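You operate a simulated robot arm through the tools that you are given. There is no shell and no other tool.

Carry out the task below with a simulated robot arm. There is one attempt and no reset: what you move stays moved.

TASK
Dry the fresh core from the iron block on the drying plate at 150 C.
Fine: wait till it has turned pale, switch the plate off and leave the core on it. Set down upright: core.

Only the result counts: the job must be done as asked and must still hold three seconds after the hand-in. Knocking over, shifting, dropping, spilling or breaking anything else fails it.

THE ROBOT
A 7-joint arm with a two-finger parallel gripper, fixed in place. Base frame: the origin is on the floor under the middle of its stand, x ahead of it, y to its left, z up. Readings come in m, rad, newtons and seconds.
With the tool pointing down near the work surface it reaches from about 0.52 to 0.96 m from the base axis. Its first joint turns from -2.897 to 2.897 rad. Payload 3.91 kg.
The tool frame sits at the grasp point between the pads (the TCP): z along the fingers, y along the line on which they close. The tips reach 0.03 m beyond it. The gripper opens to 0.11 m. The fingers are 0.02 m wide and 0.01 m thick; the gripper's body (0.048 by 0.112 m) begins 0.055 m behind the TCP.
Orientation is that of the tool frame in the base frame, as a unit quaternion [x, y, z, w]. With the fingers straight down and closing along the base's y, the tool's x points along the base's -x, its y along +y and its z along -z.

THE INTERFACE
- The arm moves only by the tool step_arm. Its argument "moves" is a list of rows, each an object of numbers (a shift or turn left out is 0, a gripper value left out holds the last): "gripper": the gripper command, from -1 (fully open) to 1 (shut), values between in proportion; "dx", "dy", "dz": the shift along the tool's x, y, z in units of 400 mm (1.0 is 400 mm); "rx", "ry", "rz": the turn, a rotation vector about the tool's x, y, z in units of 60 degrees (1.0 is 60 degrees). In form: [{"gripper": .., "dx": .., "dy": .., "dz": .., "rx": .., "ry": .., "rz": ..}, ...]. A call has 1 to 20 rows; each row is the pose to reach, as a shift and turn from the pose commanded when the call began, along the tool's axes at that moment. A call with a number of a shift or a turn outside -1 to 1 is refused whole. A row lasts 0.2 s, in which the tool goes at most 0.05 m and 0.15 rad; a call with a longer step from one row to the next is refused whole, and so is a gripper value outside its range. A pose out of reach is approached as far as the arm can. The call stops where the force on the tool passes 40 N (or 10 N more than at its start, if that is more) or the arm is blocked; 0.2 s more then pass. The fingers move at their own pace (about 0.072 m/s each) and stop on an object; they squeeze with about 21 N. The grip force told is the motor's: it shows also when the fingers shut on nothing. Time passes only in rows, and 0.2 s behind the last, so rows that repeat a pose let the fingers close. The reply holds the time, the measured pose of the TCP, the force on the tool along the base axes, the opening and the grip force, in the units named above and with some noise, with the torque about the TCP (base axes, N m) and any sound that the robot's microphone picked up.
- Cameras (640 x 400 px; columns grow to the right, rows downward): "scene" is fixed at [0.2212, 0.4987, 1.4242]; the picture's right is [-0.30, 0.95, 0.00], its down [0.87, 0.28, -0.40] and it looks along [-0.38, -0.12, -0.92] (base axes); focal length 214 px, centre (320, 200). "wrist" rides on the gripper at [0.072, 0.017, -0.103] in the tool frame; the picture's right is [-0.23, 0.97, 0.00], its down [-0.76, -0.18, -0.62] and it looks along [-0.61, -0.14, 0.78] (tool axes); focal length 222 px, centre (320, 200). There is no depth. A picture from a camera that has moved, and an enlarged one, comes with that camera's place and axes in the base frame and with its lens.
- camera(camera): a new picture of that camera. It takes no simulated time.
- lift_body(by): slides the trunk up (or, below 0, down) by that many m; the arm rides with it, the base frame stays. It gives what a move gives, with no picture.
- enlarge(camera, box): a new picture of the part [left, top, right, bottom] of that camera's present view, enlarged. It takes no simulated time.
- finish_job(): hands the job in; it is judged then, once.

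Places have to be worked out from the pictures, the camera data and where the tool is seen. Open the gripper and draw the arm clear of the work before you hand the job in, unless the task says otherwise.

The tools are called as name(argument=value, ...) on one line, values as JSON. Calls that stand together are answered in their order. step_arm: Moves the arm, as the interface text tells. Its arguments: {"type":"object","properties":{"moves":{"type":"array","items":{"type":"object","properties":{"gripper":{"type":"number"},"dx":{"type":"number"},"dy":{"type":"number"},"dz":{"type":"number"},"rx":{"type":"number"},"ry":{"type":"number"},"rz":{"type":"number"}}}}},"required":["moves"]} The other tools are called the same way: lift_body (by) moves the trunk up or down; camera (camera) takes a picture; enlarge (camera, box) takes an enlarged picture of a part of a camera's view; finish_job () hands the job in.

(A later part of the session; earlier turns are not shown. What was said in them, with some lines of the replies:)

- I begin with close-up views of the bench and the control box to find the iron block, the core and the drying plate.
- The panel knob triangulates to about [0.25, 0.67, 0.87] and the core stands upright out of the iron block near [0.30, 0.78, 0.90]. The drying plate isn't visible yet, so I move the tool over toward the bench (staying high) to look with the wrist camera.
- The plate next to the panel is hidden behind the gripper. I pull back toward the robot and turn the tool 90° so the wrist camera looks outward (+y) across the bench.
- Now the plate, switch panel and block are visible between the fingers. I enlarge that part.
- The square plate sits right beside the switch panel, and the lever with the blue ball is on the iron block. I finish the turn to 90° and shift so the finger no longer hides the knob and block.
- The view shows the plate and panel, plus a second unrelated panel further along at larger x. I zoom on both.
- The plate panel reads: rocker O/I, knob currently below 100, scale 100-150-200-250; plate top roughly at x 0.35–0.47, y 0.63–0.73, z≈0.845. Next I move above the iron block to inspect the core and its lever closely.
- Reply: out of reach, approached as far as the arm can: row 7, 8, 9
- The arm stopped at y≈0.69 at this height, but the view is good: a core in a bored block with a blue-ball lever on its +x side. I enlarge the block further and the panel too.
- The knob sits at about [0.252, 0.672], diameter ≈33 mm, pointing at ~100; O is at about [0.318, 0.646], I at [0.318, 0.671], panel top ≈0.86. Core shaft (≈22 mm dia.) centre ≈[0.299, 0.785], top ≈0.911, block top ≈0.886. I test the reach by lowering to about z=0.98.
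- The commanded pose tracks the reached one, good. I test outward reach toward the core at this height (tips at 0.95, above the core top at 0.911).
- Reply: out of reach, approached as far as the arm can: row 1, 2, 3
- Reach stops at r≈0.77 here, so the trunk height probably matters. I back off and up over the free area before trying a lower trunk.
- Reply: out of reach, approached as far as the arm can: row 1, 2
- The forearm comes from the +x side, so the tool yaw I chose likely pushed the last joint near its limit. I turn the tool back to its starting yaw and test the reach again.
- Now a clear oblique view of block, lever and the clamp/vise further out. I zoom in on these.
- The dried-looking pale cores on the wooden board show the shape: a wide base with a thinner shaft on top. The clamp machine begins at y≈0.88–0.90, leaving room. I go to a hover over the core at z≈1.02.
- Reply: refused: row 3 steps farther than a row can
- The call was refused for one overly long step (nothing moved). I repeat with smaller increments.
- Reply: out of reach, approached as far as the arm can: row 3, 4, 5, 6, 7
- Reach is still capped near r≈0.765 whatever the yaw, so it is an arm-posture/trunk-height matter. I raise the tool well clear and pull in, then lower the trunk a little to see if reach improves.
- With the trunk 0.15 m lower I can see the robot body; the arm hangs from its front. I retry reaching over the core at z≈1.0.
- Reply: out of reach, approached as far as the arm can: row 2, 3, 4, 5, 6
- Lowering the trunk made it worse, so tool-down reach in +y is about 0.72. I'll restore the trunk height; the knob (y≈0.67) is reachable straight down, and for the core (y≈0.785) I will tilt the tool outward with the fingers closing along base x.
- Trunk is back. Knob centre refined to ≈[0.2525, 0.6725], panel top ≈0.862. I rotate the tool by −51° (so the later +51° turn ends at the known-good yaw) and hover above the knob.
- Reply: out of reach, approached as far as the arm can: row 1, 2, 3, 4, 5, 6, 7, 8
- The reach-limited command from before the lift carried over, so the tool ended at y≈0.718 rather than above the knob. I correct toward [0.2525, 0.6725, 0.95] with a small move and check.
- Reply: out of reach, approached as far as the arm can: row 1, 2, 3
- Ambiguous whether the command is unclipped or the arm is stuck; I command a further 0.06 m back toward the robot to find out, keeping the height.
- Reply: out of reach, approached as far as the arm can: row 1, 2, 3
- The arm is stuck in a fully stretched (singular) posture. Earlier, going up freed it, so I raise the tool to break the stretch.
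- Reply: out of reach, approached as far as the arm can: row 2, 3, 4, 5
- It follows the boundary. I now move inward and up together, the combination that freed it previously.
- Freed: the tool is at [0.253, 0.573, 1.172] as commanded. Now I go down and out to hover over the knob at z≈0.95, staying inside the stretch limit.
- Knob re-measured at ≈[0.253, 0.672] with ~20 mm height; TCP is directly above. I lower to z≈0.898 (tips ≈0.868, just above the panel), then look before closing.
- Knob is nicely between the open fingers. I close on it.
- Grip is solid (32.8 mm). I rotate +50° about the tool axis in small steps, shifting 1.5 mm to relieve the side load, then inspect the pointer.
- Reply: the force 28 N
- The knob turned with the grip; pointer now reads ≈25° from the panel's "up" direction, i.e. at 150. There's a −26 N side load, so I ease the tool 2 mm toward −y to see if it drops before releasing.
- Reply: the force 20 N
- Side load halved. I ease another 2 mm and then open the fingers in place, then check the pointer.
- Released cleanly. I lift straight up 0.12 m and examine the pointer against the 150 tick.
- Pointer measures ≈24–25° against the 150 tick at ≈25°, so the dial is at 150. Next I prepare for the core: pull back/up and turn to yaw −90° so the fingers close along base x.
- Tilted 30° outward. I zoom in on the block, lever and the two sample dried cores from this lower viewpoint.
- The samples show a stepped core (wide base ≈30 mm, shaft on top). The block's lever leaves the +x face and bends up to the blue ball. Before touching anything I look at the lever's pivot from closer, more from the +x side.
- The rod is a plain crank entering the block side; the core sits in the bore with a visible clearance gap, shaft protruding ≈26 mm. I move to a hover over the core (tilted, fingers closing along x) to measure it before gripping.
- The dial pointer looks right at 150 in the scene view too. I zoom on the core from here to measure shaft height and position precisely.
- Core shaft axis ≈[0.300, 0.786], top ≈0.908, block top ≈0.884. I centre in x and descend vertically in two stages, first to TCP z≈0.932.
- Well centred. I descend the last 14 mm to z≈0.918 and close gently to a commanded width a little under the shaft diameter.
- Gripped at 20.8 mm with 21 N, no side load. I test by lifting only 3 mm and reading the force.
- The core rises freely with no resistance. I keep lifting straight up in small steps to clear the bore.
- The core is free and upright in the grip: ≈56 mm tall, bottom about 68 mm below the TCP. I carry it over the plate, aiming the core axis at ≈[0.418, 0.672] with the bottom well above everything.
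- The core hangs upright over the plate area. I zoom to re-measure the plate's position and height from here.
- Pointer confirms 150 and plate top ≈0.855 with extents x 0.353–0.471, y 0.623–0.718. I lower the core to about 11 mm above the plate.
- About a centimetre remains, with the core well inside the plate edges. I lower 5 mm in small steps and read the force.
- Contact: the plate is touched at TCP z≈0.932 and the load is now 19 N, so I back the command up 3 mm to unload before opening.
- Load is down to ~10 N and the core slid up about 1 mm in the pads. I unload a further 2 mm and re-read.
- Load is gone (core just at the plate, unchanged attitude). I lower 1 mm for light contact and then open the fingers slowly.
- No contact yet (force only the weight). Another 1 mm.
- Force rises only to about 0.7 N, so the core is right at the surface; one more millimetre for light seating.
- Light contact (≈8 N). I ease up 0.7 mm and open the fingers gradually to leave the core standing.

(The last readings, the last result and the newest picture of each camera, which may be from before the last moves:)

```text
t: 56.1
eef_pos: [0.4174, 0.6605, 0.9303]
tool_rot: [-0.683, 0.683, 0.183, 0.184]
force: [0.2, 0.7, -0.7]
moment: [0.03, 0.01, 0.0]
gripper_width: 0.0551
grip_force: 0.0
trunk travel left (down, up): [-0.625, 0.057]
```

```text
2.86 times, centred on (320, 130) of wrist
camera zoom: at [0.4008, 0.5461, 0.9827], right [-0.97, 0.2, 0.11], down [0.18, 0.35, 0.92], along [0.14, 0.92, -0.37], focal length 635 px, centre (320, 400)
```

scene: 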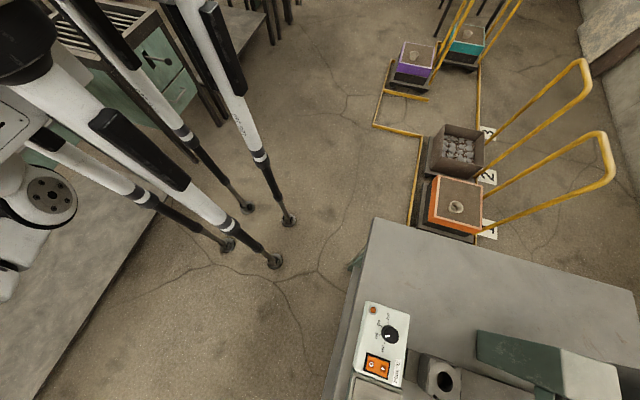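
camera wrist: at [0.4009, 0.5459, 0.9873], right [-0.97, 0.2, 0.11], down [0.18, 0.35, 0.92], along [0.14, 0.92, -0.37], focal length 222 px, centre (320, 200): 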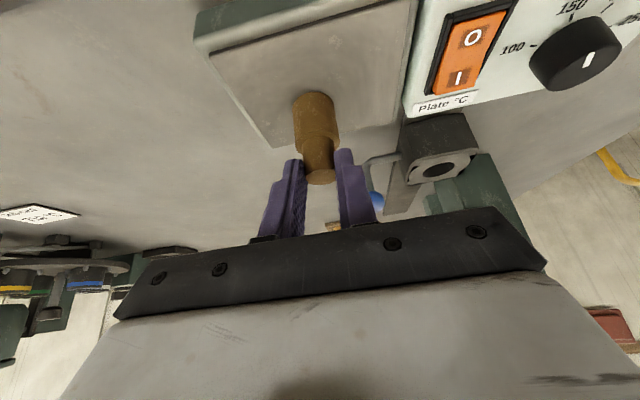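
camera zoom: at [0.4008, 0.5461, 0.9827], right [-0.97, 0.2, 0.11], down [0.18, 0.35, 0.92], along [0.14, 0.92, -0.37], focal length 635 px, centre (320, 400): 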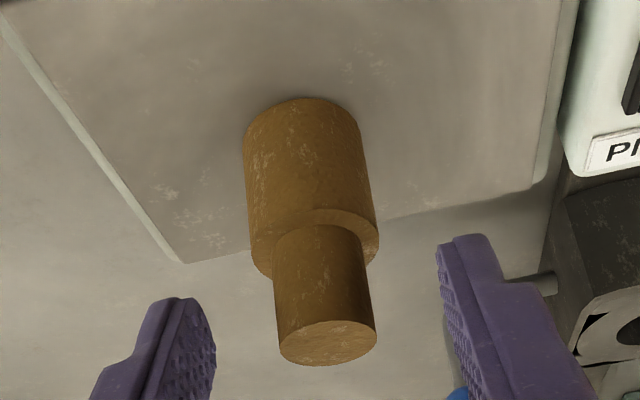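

The core stands on its own on the plate. I retreat straight up 0.1 m with the fingers open.

step_arm(moves=[{"gripper": 0.0, "dx": -0.0125, "dz": -0.02165}, {"dx": -0.0375, "dz": -0.065}, {"dx": -0.075, "dz": -0.13}, {"dx": -0.125, "dz": -0.2165}])

camera(camera="wrist")

enlarge(camera="wrist", box=[220, 0, 460, 150])

```text
t: 57.1
eef_pos: [0.4167, 0.6613, 1.0307]
tool_rot: [0.684, -0.682, -0.184, -0.184]
force: [-0.3, 0.2, -0.4]
moment: [-0.02, -0.03, -0.01]
gripper_width: 0.0548
grip_force: 0.1
trunk travel left (down, up): [-0.625, 0.057]
```

```text
taken
camera wrist: at [0.4005, 0.5463, 1.0831], right [-0.97, 0.2, 0.11], down [0.18, 0.35, 0.92], along [0.14, 0.92, -0.37], focal length 222 px, centre (320, 200)
```

wrist: 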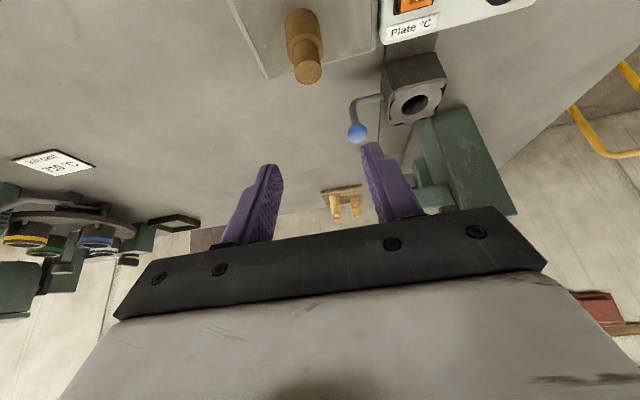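

```text
2.67 times, centred on (340, 75) of wrist
camera zoom: at [0.4005, 0.5463, 1.0831], right [-0.97, 0.2, 0.11], down [0.18, 0.35, 0.92], along [0.14, 0.92, -0.37], focal length 592 px, centre (267, 533)
```

zoom: 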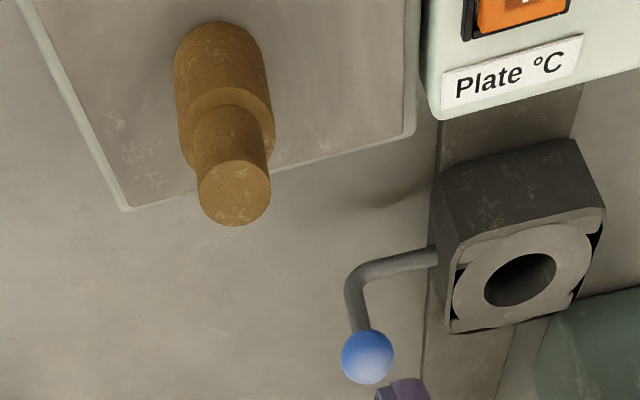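

The core stands upright at ≈[0.418, 0.676]. Now I shut the fingers, set the tool vertical again and hover over the "I" end of the rocker at ≈[0.318, 0.673].

step_arm(moves=[{"gripper": 0.5, "dx": 0.0, "dy": 0.05, "dz": 0.0, "ry": 0.1}, {"gripper": 1.0, "dx": 0.005, "dy": 0.1, "dz": 0.02, "ry": 0.2}, {"dx": 0.015, "dy": 0.15, "dz": 0.05, "ry": 0.3}, {"dx": 0.025, "dy": 0.2, "dz": 0.085, "ry": 0.4}, {"dx": 0.037, "dy": 0.2468, "dz": 0.1228, "ry": 0.5}, {"dx": 0.037, "dy": 0.2468, "dz": 0.1228, "ry": 0.5}])

camera(camera="wrist")

enlarge(camera="scene", box=[330, 290, 490, 400])

```text
t: 58.5
eef_pos: [0.3178, 0.6724, 0.9793]
tool_rot: [-0.707, 0.707, -0.001, 0.0]
force: [-0.2, 0.8, -0.4]
moment: [-0.02, 0.0, 0.03]
gripper_width: 0.0
grip_force: 21.1
trunk travel left (down, up): [-0.625, 0.057]
```

```text
taken
camera wrist: at [0.3021, 0.6, 1.083], right [-0.97, 0.23, 0.0], down [0.18, 0.76, 0.62], along [0.14, 0.61, -0.78], focal length 222 px, centre (320, 200)
```

wrist: 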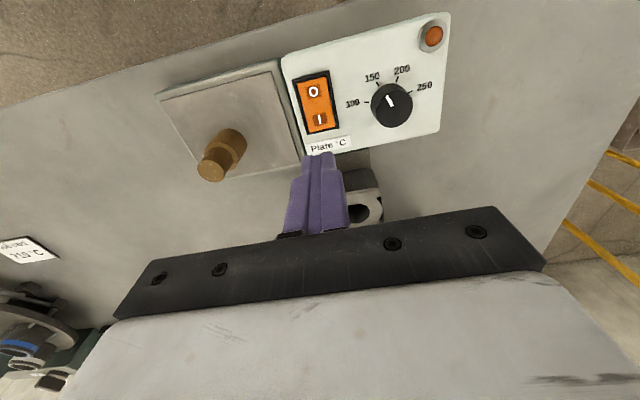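

```text
3.64 times, centred on (410, 345) of scene
camera zoom: at [0.2212, 0.4987, 1.4242], right [-0.3, 0.95, 0.0], down [0.87, 0.28, -0.4], along [-0.38, -0.12, -0.92], focal length 780 px, centre (-7, -327)
```

zoom: 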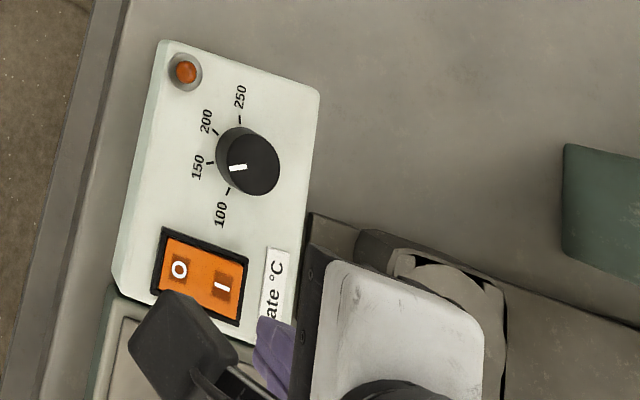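

Excellent view of core, dial (pointing at 150) and rocker. I enlarge the rocker and core to fix the press point and record the fresh colour.

enlarge(camera="wrist", box=[260, 40, 420, 160])

enlarge(camera="wrist", box=[150, 80, 310, 200])

```text
3.33 times, centred on (340, 100) of wrist
camera zoom: at [0.3021, 0.6, 1.083], right [-0.97, 0.23, 0.0], down [0.18, 0.76, 0.62], along [0.14, 0.61, -0.78], focal length 740 px, centre (253, 533)
```

zoom: 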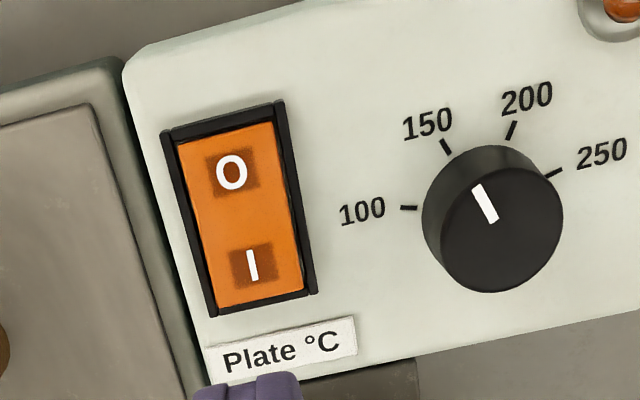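

```text
3.33 times, centred on (230, 140) of wrist
camera zoom: at [0.3021, 0.6, 1.083], right [-0.97, 0.23, 0.0], down [0.18, 0.76, 0.62], along [0.14, 0.61, -0.78], focal length 740 px, centre (620, 400)
```

zoom: 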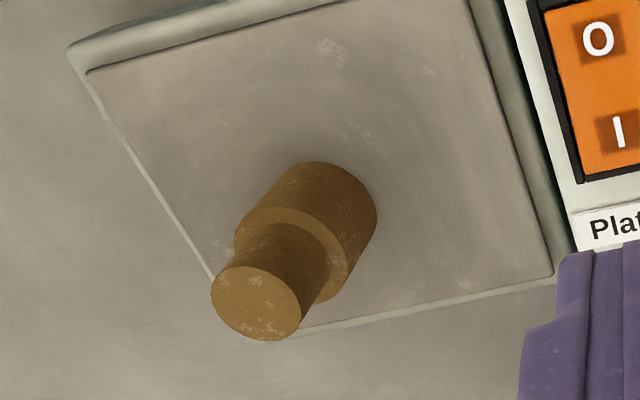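

Dial looks right, but I want the pointer angle accurately, so I enlarge the knob strongly in both cameras.

enlarge(camera="wrist", box=[364, 80, 420, 128])

enlarge(camera="scene", box=[375, 315, 407, 347])

```text
8.33 times, centred on (392, 104) of wrist
camera zoom: at [0.3021, 0.6, 1.083], right [-0.97, 0.23, 0.0], down [0.18, 0.76, 0.62], along [0.14, 0.61, -0.78], focal length 1851 px, centre (-280, 1000)
```

zoom: 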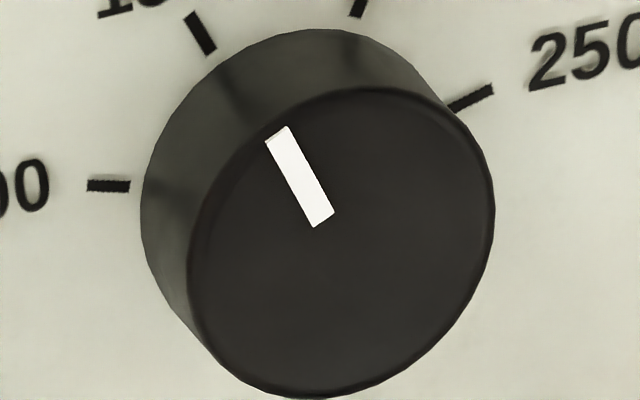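

```text
12.50 times, centred on (391, 331) of scene
camera zoom: at [0.2212, 0.4987, 1.4242], right [-0.3, 0.95, 0.0], down [0.87, 0.28, -0.4], along [-0.38, -0.12, -0.92], focal length 2681 px, centre (-568, -1438)
```

zoom: 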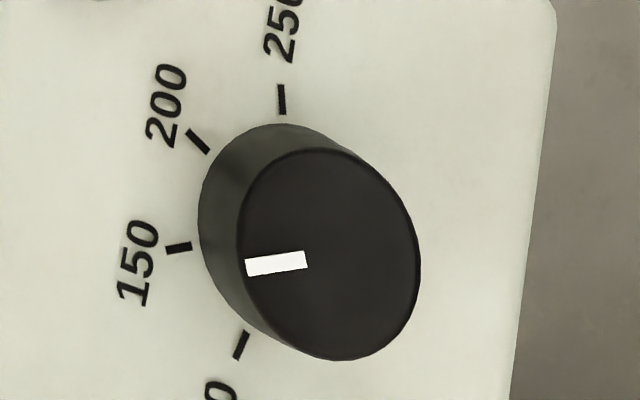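

Pointer and the 150 tick are parallel within ~2° in both views, so the dial is at 150 °C. I now descend over the "I" end to tips ≈0.88, then press in small steps.

step_arm(moves=[{"gripper": 1.0, "dx": 0.006, "dy": -0.0025, "dz": 0.06}, {"dx": 0.006, "dy": -0.0025, "dz": 0.12}, {"dx": 0.006, "dy": -0.0025, "dz": 0.173}, {"dx": 0.006, "dy": -0.0025, "dz": 0.173}])

camera(camera="wrist")

enlarge(camera="wrist", box=[260, 80, 420, 200])

```text
t: 59.5
eef_pos: [0.3193, 0.6693, 0.9098]
tool_rot: [0.707, -0.707, 0.0, 0.0]
force: [0.1, -0.5, 0.4]
moment: [0.03, -0.05, 0.0]
gripper_width: 0.0002
grip_force: 21.1
trunk travel left (down, up): [-0.625, 0.057]
```

```text
taken
camera wrist: at [0.3033, 0.5973, 1.0132], right [-0.97, 0.23, 0.0], down [0.18, 0.76, 0.62], along [0.14, 0.61, -0.78], focal length 222 px, centre (320, 200)
```

wrist: 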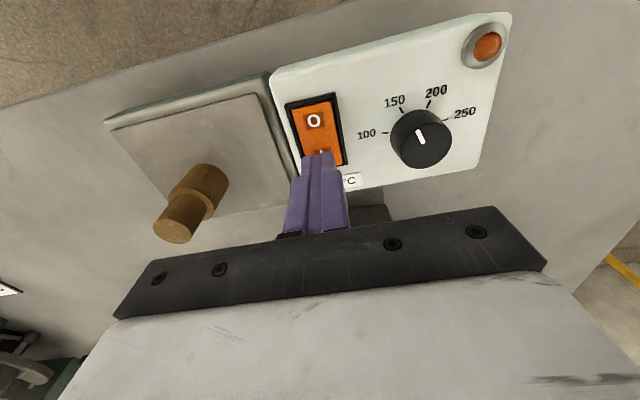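

```text
3.33 times, centred on (340, 140) of wrist
camera zoom: at [0.3033, 0.5973, 1.0132], right [-0.97, 0.23, 0.0], down [0.18, 0.76, 0.62], along [0.14, 0.61, -0.78], focal length 740 px, centre (253, 400)
```

zoom: 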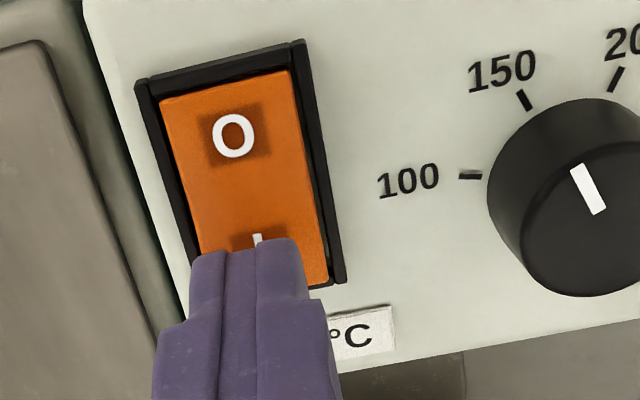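

The tips are right over the "I" end, O side is currently the low (pressed) one. I press down 8 mm in 2 mm rows and watch force and sound.

step_arm(moves=[{"gripper": 1.0, "dz": 0.005}, {"dz": 0.01}, {"dz": 0.015}, {"dz": 0.02}])

enlarge(camera="wrist", box=[260, 80, 420, 200])

```text
t: 60.5
eef_pos: [0.3192, 0.6698, 0.9019]
tool_rot: [-0.707, 0.707, 0.0, 0.0]
force: [0.4, 0.1, 0.8]
moment: [-0.01, 0.02, -0.03]
gripper_width: 0.0
grip_force: 21.0
trunk travel left (down, up): [-0.625, 0.057]
```

```text
3.33 times, centred on (340, 140) of wrist
camera zoom: at [0.303, 0.5974, 1.0054], right [-0.97, 0.23, 0.0], down [0.18, 0.76, 0.62], along [0.14, 0.61, -0.78], focal length 740 px, centre (253, 400)
```

zoom: 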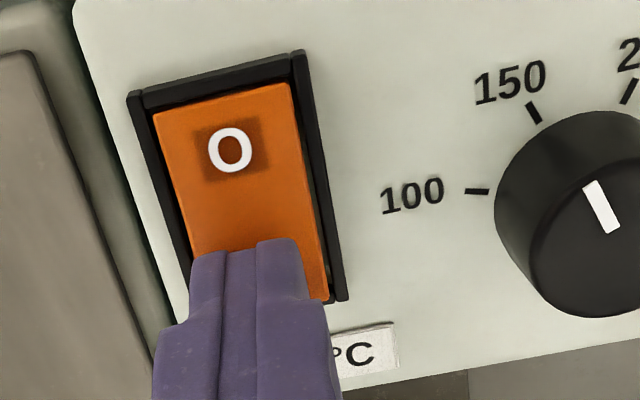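

No contact yet (tips ≈0.872). I continue down in 1.5 mm rows.

step_arm(moves=[{"gripper": 1.0, "dz": 0.004}, {"dz": 0.008}, {"dz": 0.012}])

```text
t: 61.3
eef_pos: [0.3194, 0.6708, 0.8983]
tool_rot: [0.707, -0.707, 0.0, 0.0]
force: [0.9, 2.0, 6.3]
moment: [0.01, -0.02, 0.03]
gripper_width: 0.0001
grip_force: 21.2
trunk travel left (down, up): [-0.625, 0.057]
```

Contact with 6 N at tips ≈0.868. I press further in small rows.

step_arm(moves=[{"gripper": 1.0, "dz": 0.004}, {"dz": 0.008}, {"dz": 0.012}])

camera(camera="wrist")

```text
t: 62.1
eef_pos: [0.3191, 0.6699, 0.8981]
tool_rot: [0.708, -0.707, -0.003, -0.003]
force: [5.0, 4.8, 39.8]
moment: [-0.16, -0.04, 0.64]
gripper_width: 0.0
grip_force: 20.6
trunk travel left (down, up): [-0.625, 0.057]
```

```text
taken
camera wrist: at [0.3025, 0.5965, 1.0013], right [-0.97, 0.23, 0.0], down [0.18, 0.76, 0.63], along [0.14, 0.61, -0.78], focal length 222 px, centre (320, 200)
```

wrist: 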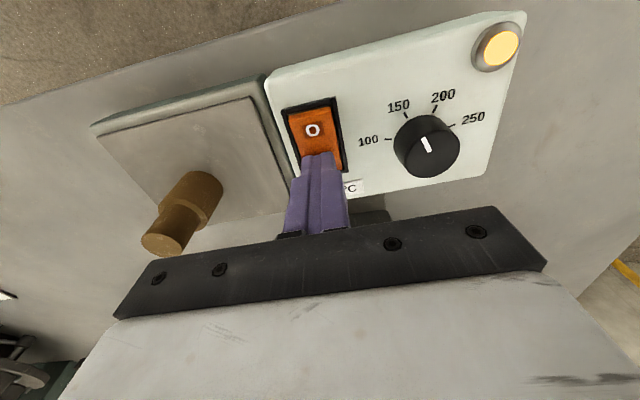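

The lamp is lit: the plate is on at t≈62. I lift off right away and hover above the rocker where I can watch the core.

step_arm(moves=[{"gripper": 1.0, "dz": -0.03}, {"dz": -0.08}, {"dz": -0.13}])

camera(camera="wrist")

enlarge(camera="wrist", box=[120, 100, 400, 240])

```text
t: 62.9
eef_pos: [0.3193, 0.6684, 0.9444]
tool_rot: [0.708, -0.706, 0.001, 0.001]
force: [0.8, -0.1, 0.7]
moment: [0.0, -0.01, -0.01]
gripper_width: 0.0
grip_force: 21.2
trunk travel left (down, up): [-0.625, 0.057]
```

```text
taken
camera wrist: at [0.303, 0.5967, 1.0477], right [-0.97, 0.23, 0.0], down [0.18, 0.76, 0.62], along [0.14, 0.61, -0.78], focal length 222 px, centre (320, 200)
```

wrist: 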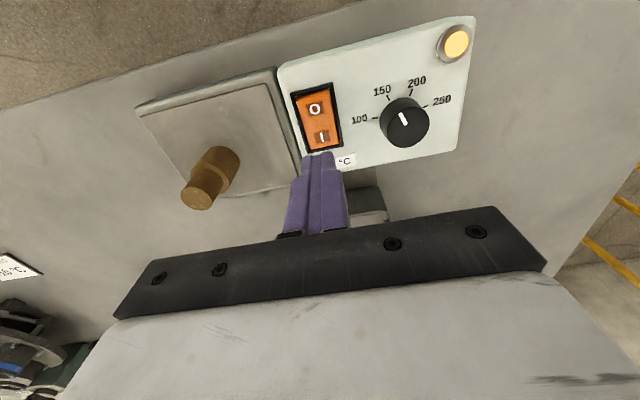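

```text
2.29 times, centred on (260, 170) of wrist
camera zoom: at [0.303, 0.5967, 1.0477], right [-0.97, 0.23, 0.0], down [0.18, 0.76, 0.62], along [0.14, 0.61, -0.78], focal length 508 px, centre (457, 269)
```

zoom: 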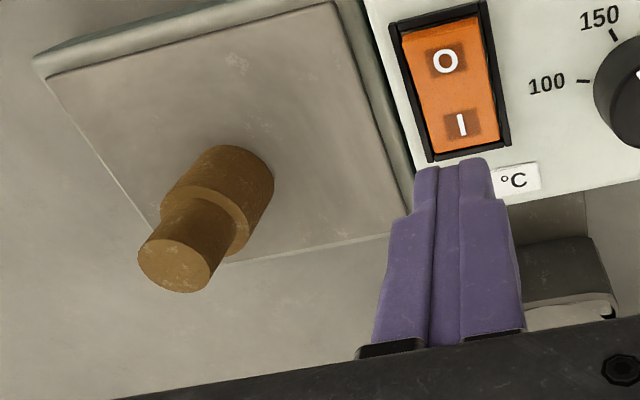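

Hover over the "O" end in readiness and start waiting, checking the core's colour every few seconds.

step_arm(moves=[{"gripper": 1.0, "dx": 0.026, "dz": -0.005}, {"dx": 0.051, "dz": -0.01}, {"dx": 0.051, "dz": -0.01}, {"dx": 0.051, "dz": -0.01}, {"dx": 0.051, "dz": -0.01}, {"dx": 0.051, "dz": -0.01}, {"dx": 0.051, "dz": -0.01}, {"dx": 0.051, "dz": -0.01}, {"dx": 0.051, "dz": -0.01}, {"dx": 0.051, "dz": -0.01}, {"dx": 0.051, "dz": -0.01}, {"dx": 0.051, "dz": -0.01}, {"dx": 0.051, "dz": -0.01}, {"dx": 0.051, "dz": -0.01}, {"dx": 0.051, "dz": -0.01}])

camera(camera="wrist")

enlarge(camera="wrist", box=[120, 100, 400, 240])

```text
t: 66.1
eef_pos: [0.3187, 0.6491, 0.949]
tool_rot: [-0.707, 0.707, -0.001, 0.0]
force: [0.2, 0.2, -0.1]
moment: [0.04, 0.02, 0.0]
gripper_width: 0.0
grip_force: 20.7
trunk travel left (down, up): [-0.625, 0.057]
```

```text
taken
camera wrist: at [0.3027, 0.5769, 1.052], right [-0.97, 0.23, 0.0], down [0.18, 0.76, 0.62], along [0.14, 0.61, -0.78], focal length 222 px, centre (320, 200)
```

wrist: 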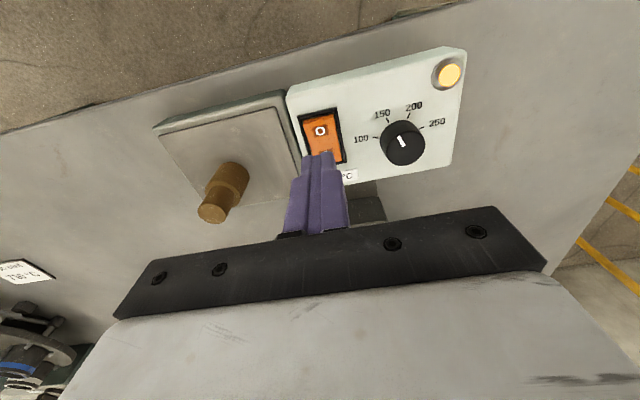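

```text
2.29 times, centred on (260, 170) of wrist
camera zoom: at [0.3027, 0.5769, 1.052], right [-0.97, 0.23, 0.0], down [0.18, 0.76, 0.62], along [0.14, 0.61, -0.78], focal length 508 px, centre (457, 269)
```

zoom: 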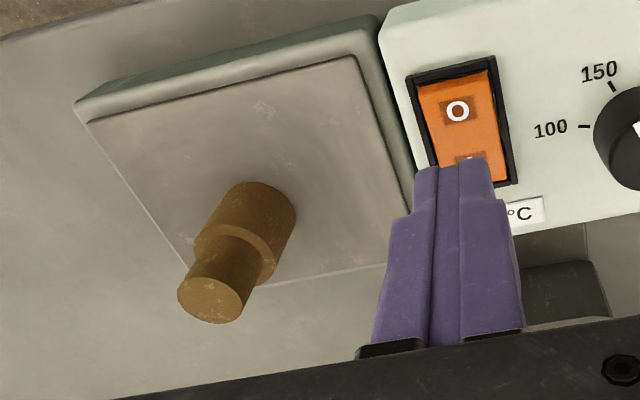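

Still brown at t=66. I wait 4 s more and check again.

step_arm(moves=[{"gripper": 1.0}, {"dz": 0}, {"dz": 0}, {"dz": 0}, {"dz": 0}, {"dz": 0}, {"dz": 0}, {"dz": 0}, {"dz": 0}, {"dz": 0}, {"dz": 0}, {"dz": 0}, {"dz": 0}, {"dz": 0}, {"dz": 0}, {"dz": 0}, {"dz": 0}, {"dz": 0}, {"dz": 0}, {"dz": 0}])

enlarge(camera="wrist", box=[120, 100, 400, 240])

```text
t: 70.3
eef_pos: [0.319, 0.6499, 0.9486]
tool_rot: [-0.707, 0.707, 0.0, -0.001]
force: [-0.9, 0.2, 0.9]
moment: [0.01, 0.01, -0.03]
gripper_width: 0.0
grip_force: 20.6
trunk travel left (down, up): [-0.625, 0.057]
```

```text
2.29 times, centred on (260, 170) of wrist
camera zoom: at [0.3027, 0.5769, 1.052], right [-0.97, 0.23, 0.0], down [0.18, 0.76, 0.62], along [0.14, 0.61, -0.78], focal length 508 px, centre (457, 269)
```

zoom: 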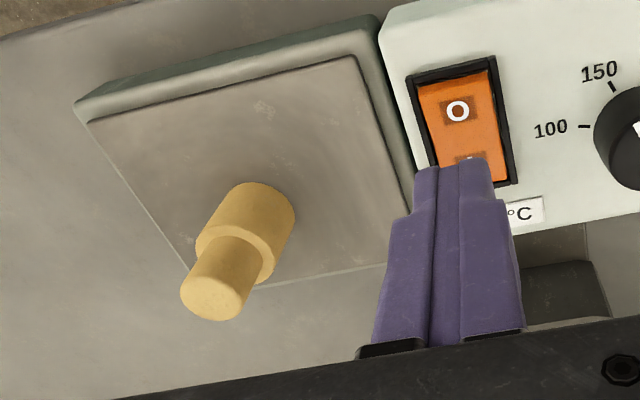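

The core has turned pale like the samples. I switch off now: press the "O" end down.

step_arm(moves=[{"gripper": 1.0, "dx": 0.006, "dz": 0.06}, {"dx": 0.006, "dz": 0.11}, {"dx": 0.006, "dz": 0.118}, {"dx": 0.006, "dz": 0.124}, {"dx": 0.006, "dz": 0.13}, {"dx": 0.006, "dz": 0.135}, {"dx": 0.006, "dz": 0.139}])

camera(camera="wrist")

```text
t: 71.9
eef_pos: [0.3194, 0.646, 0.8987]
tool_rot: [0.707, -0.707, -0.002, -0.002]
force: [4.4, -5.6, 35.9]
moment: [0.18, -0.17, 0.34]
gripper_width: 0.0001
grip_force: 20.9
trunk travel left (down, up): [-0.625, 0.057]
```

```text
taken
camera wrist: at [0.3025, 0.5733, 1.0012], right [-0.97, 0.23, 0.0], down [0.18, 0.76, 0.63], along [0.14, 0.61, -0.78], focal length 222 px, centre (320, 200)
```

wrist: 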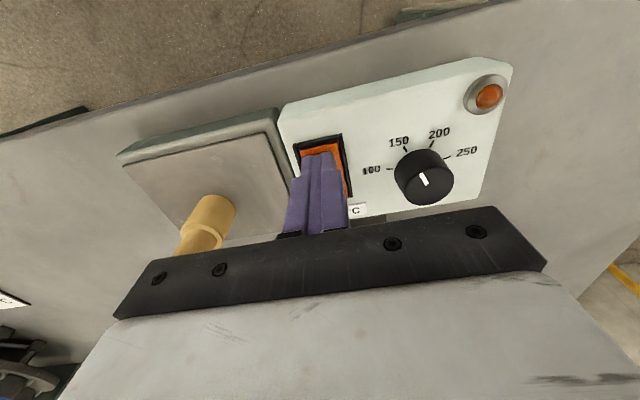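

The lamp is dark: the plate is off. I lift straight up, then open the gripper and move clear.

step_arm(moves=[{"gripper": 1.0, "dz": -0.03}, {"dz": -0.1}, {"dz": -0.2}, {"dz": -0.3}])

camera(camera="wrist")

enlarge(camera="wrist", box=[160, 60, 440, 200])

```text
t: 72.9
eef_pos: [0.3196, 0.6467, 1.0141]
tool_rot: [0.708, -0.706, -0.001, -0.001]
force: [1.0, 0.2, 0.1]
moment: [-0.01, -0.01, -0.02]
gripper_width: 0.0002
grip_force: 20.4
trunk travel left (down, up): [-0.625, 0.057]
```

```text
taken
camera wrist: at [0.3028, 0.5743, 1.1178], right [-0.97, 0.23, 0.0], down [0.18, 0.76, 0.62], along [0.14, 0.61, -0.78], focal length 222 px, centre (320, 200)
```

wrist: 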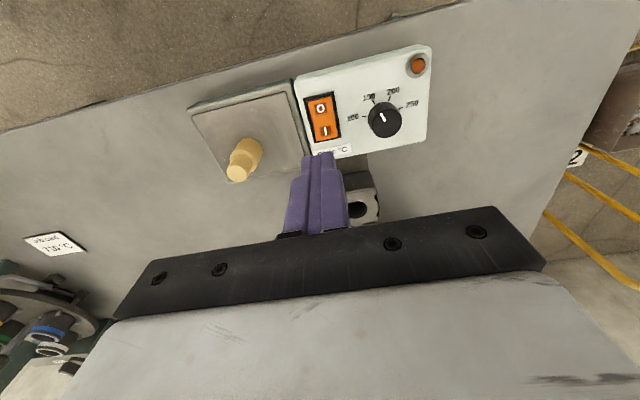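

```text
2.29 times, centred on (300, 130) of wrist
camera zoom: at [0.3028, 0.5743, 1.1178], right [-0.97, 0.23, 0.0], down [0.18, 0.76, 0.62], along [0.14, 0.61, -0.78], focal length 508 px, centre (366, 360)
```

zoom: 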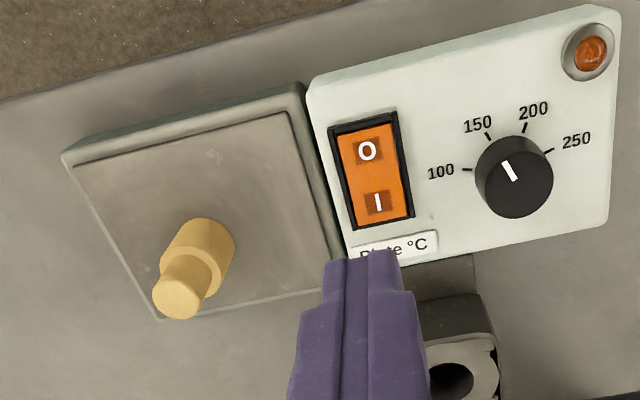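

Everything checks out: pale core standing on the plate, lamp dark, rocker on O. I open the gripper and withdraw the arm up and back toward the robot.

step_arm(moves=[{"gripper": 0.5, "dx": 0.02, "dz": -0.08}, {"gripper": 0.0, "dx": 0.08, "dy": 0.01, "dz": -0.16}, {"gripper": -0.5, "dx": 0.17, "dy": 0.02, "dz": -0.22}, {"gripper": -1, "dx": 0.26, "dy": 0.03, "dz": -0.27}, {"dx": 0.35, "dy": 0.04, "dz": -0.31}, {"dx": 0.43, "dy": 0.05, "dz": -0.33}, {"dx": 0.5, "dy": 0.05, "dz": -0.3375}, {"dx": 0.5, "dy": 0.05, "dz": -0.3375}])

camera(camera="wrist")

enlarge(camera="wrist", box=[230, 120, 440, 240])

camera(camera="scene")

```text
t: 74.7
eef_pos: [0.2992, 0.4467, 1.1476]
tool_rot: [-0.707, 0.707, 0.0, 0.0]
force: [-0.5, 0.5, -0.1]
moment: [0.0, -0.02, 0.04]
gripper_width: 0.1098
grip_force: 0.0
trunk travel left (down, up): [-0.625, 0.057]
```

```text
taken
camera wrist: at [0.2827, 0.3736, 1.2518], right [-0.97, 0.23, 0.0], down [0.18, 0.76, 0.62], along [0.14, 0.61, -0.78], focal length 222 px, centre (320, 200)
```

wrist: 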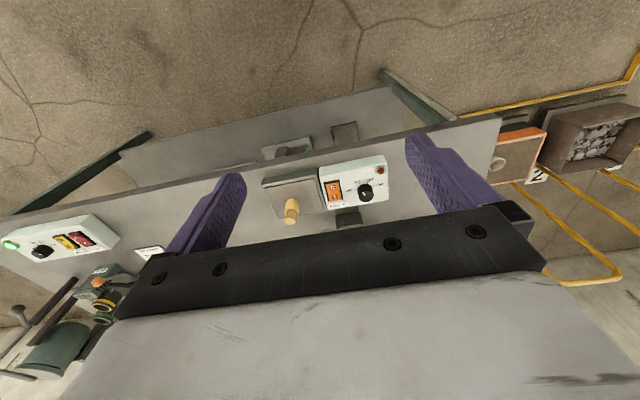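

```text
3.05 times, centred on (335, 180) of wrist
camera zoom: at [0.2827, 0.3736, 1.2518], right [-0.97, 0.23, 0.0], down [0.18, 0.76, 0.62], along [0.14, 0.61, -0.78], focal length 677 px, centre (274, 261)
```

zoom: 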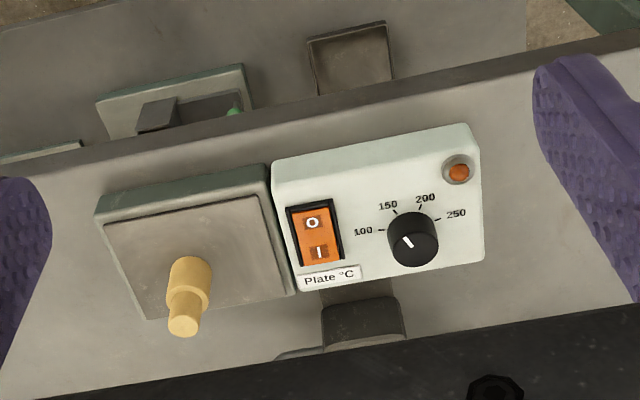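

```text
taken
```

scene: 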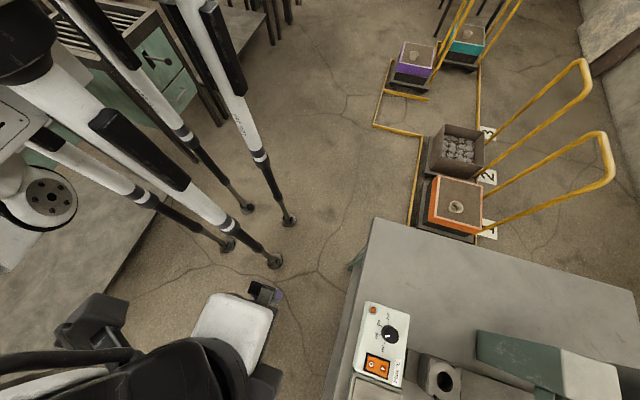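

The arm is clear with the gripper open. The pale core stands upright on the plate, the plate is off (lamp dark), the dial is at 150, and nothing else has been disturbed. I hand in the job.

finish_job()

```text
The job is handed in.
```

The core has been dried on the plate at 150 °C and is standing upright on it, with the plate switched off. I have handed the job in, but I don't have the verdict on it yet.

- **Dial:** I turned it from 100 to 150. In close-up views the pointer lined up with the 150 mark to within about 2°, roughly 2 °C.
- **Core:** It lifted out of the iron block without resistance, so I never touched the block's lever. When I set it down it briefly pressed on the plate with about 19 N. I saw no damage.
- **Drying:** I switched the plate on once the core was standing on it. Somewhere between 4 and 8 seconds later it had turned as pale as the sample cores on the board, and I switched the plate off. The lamp went dark.
- **At hand-in:** The gripper was open and the arm drawn back toward the robot. I saw nothing else moved in the final pictures.
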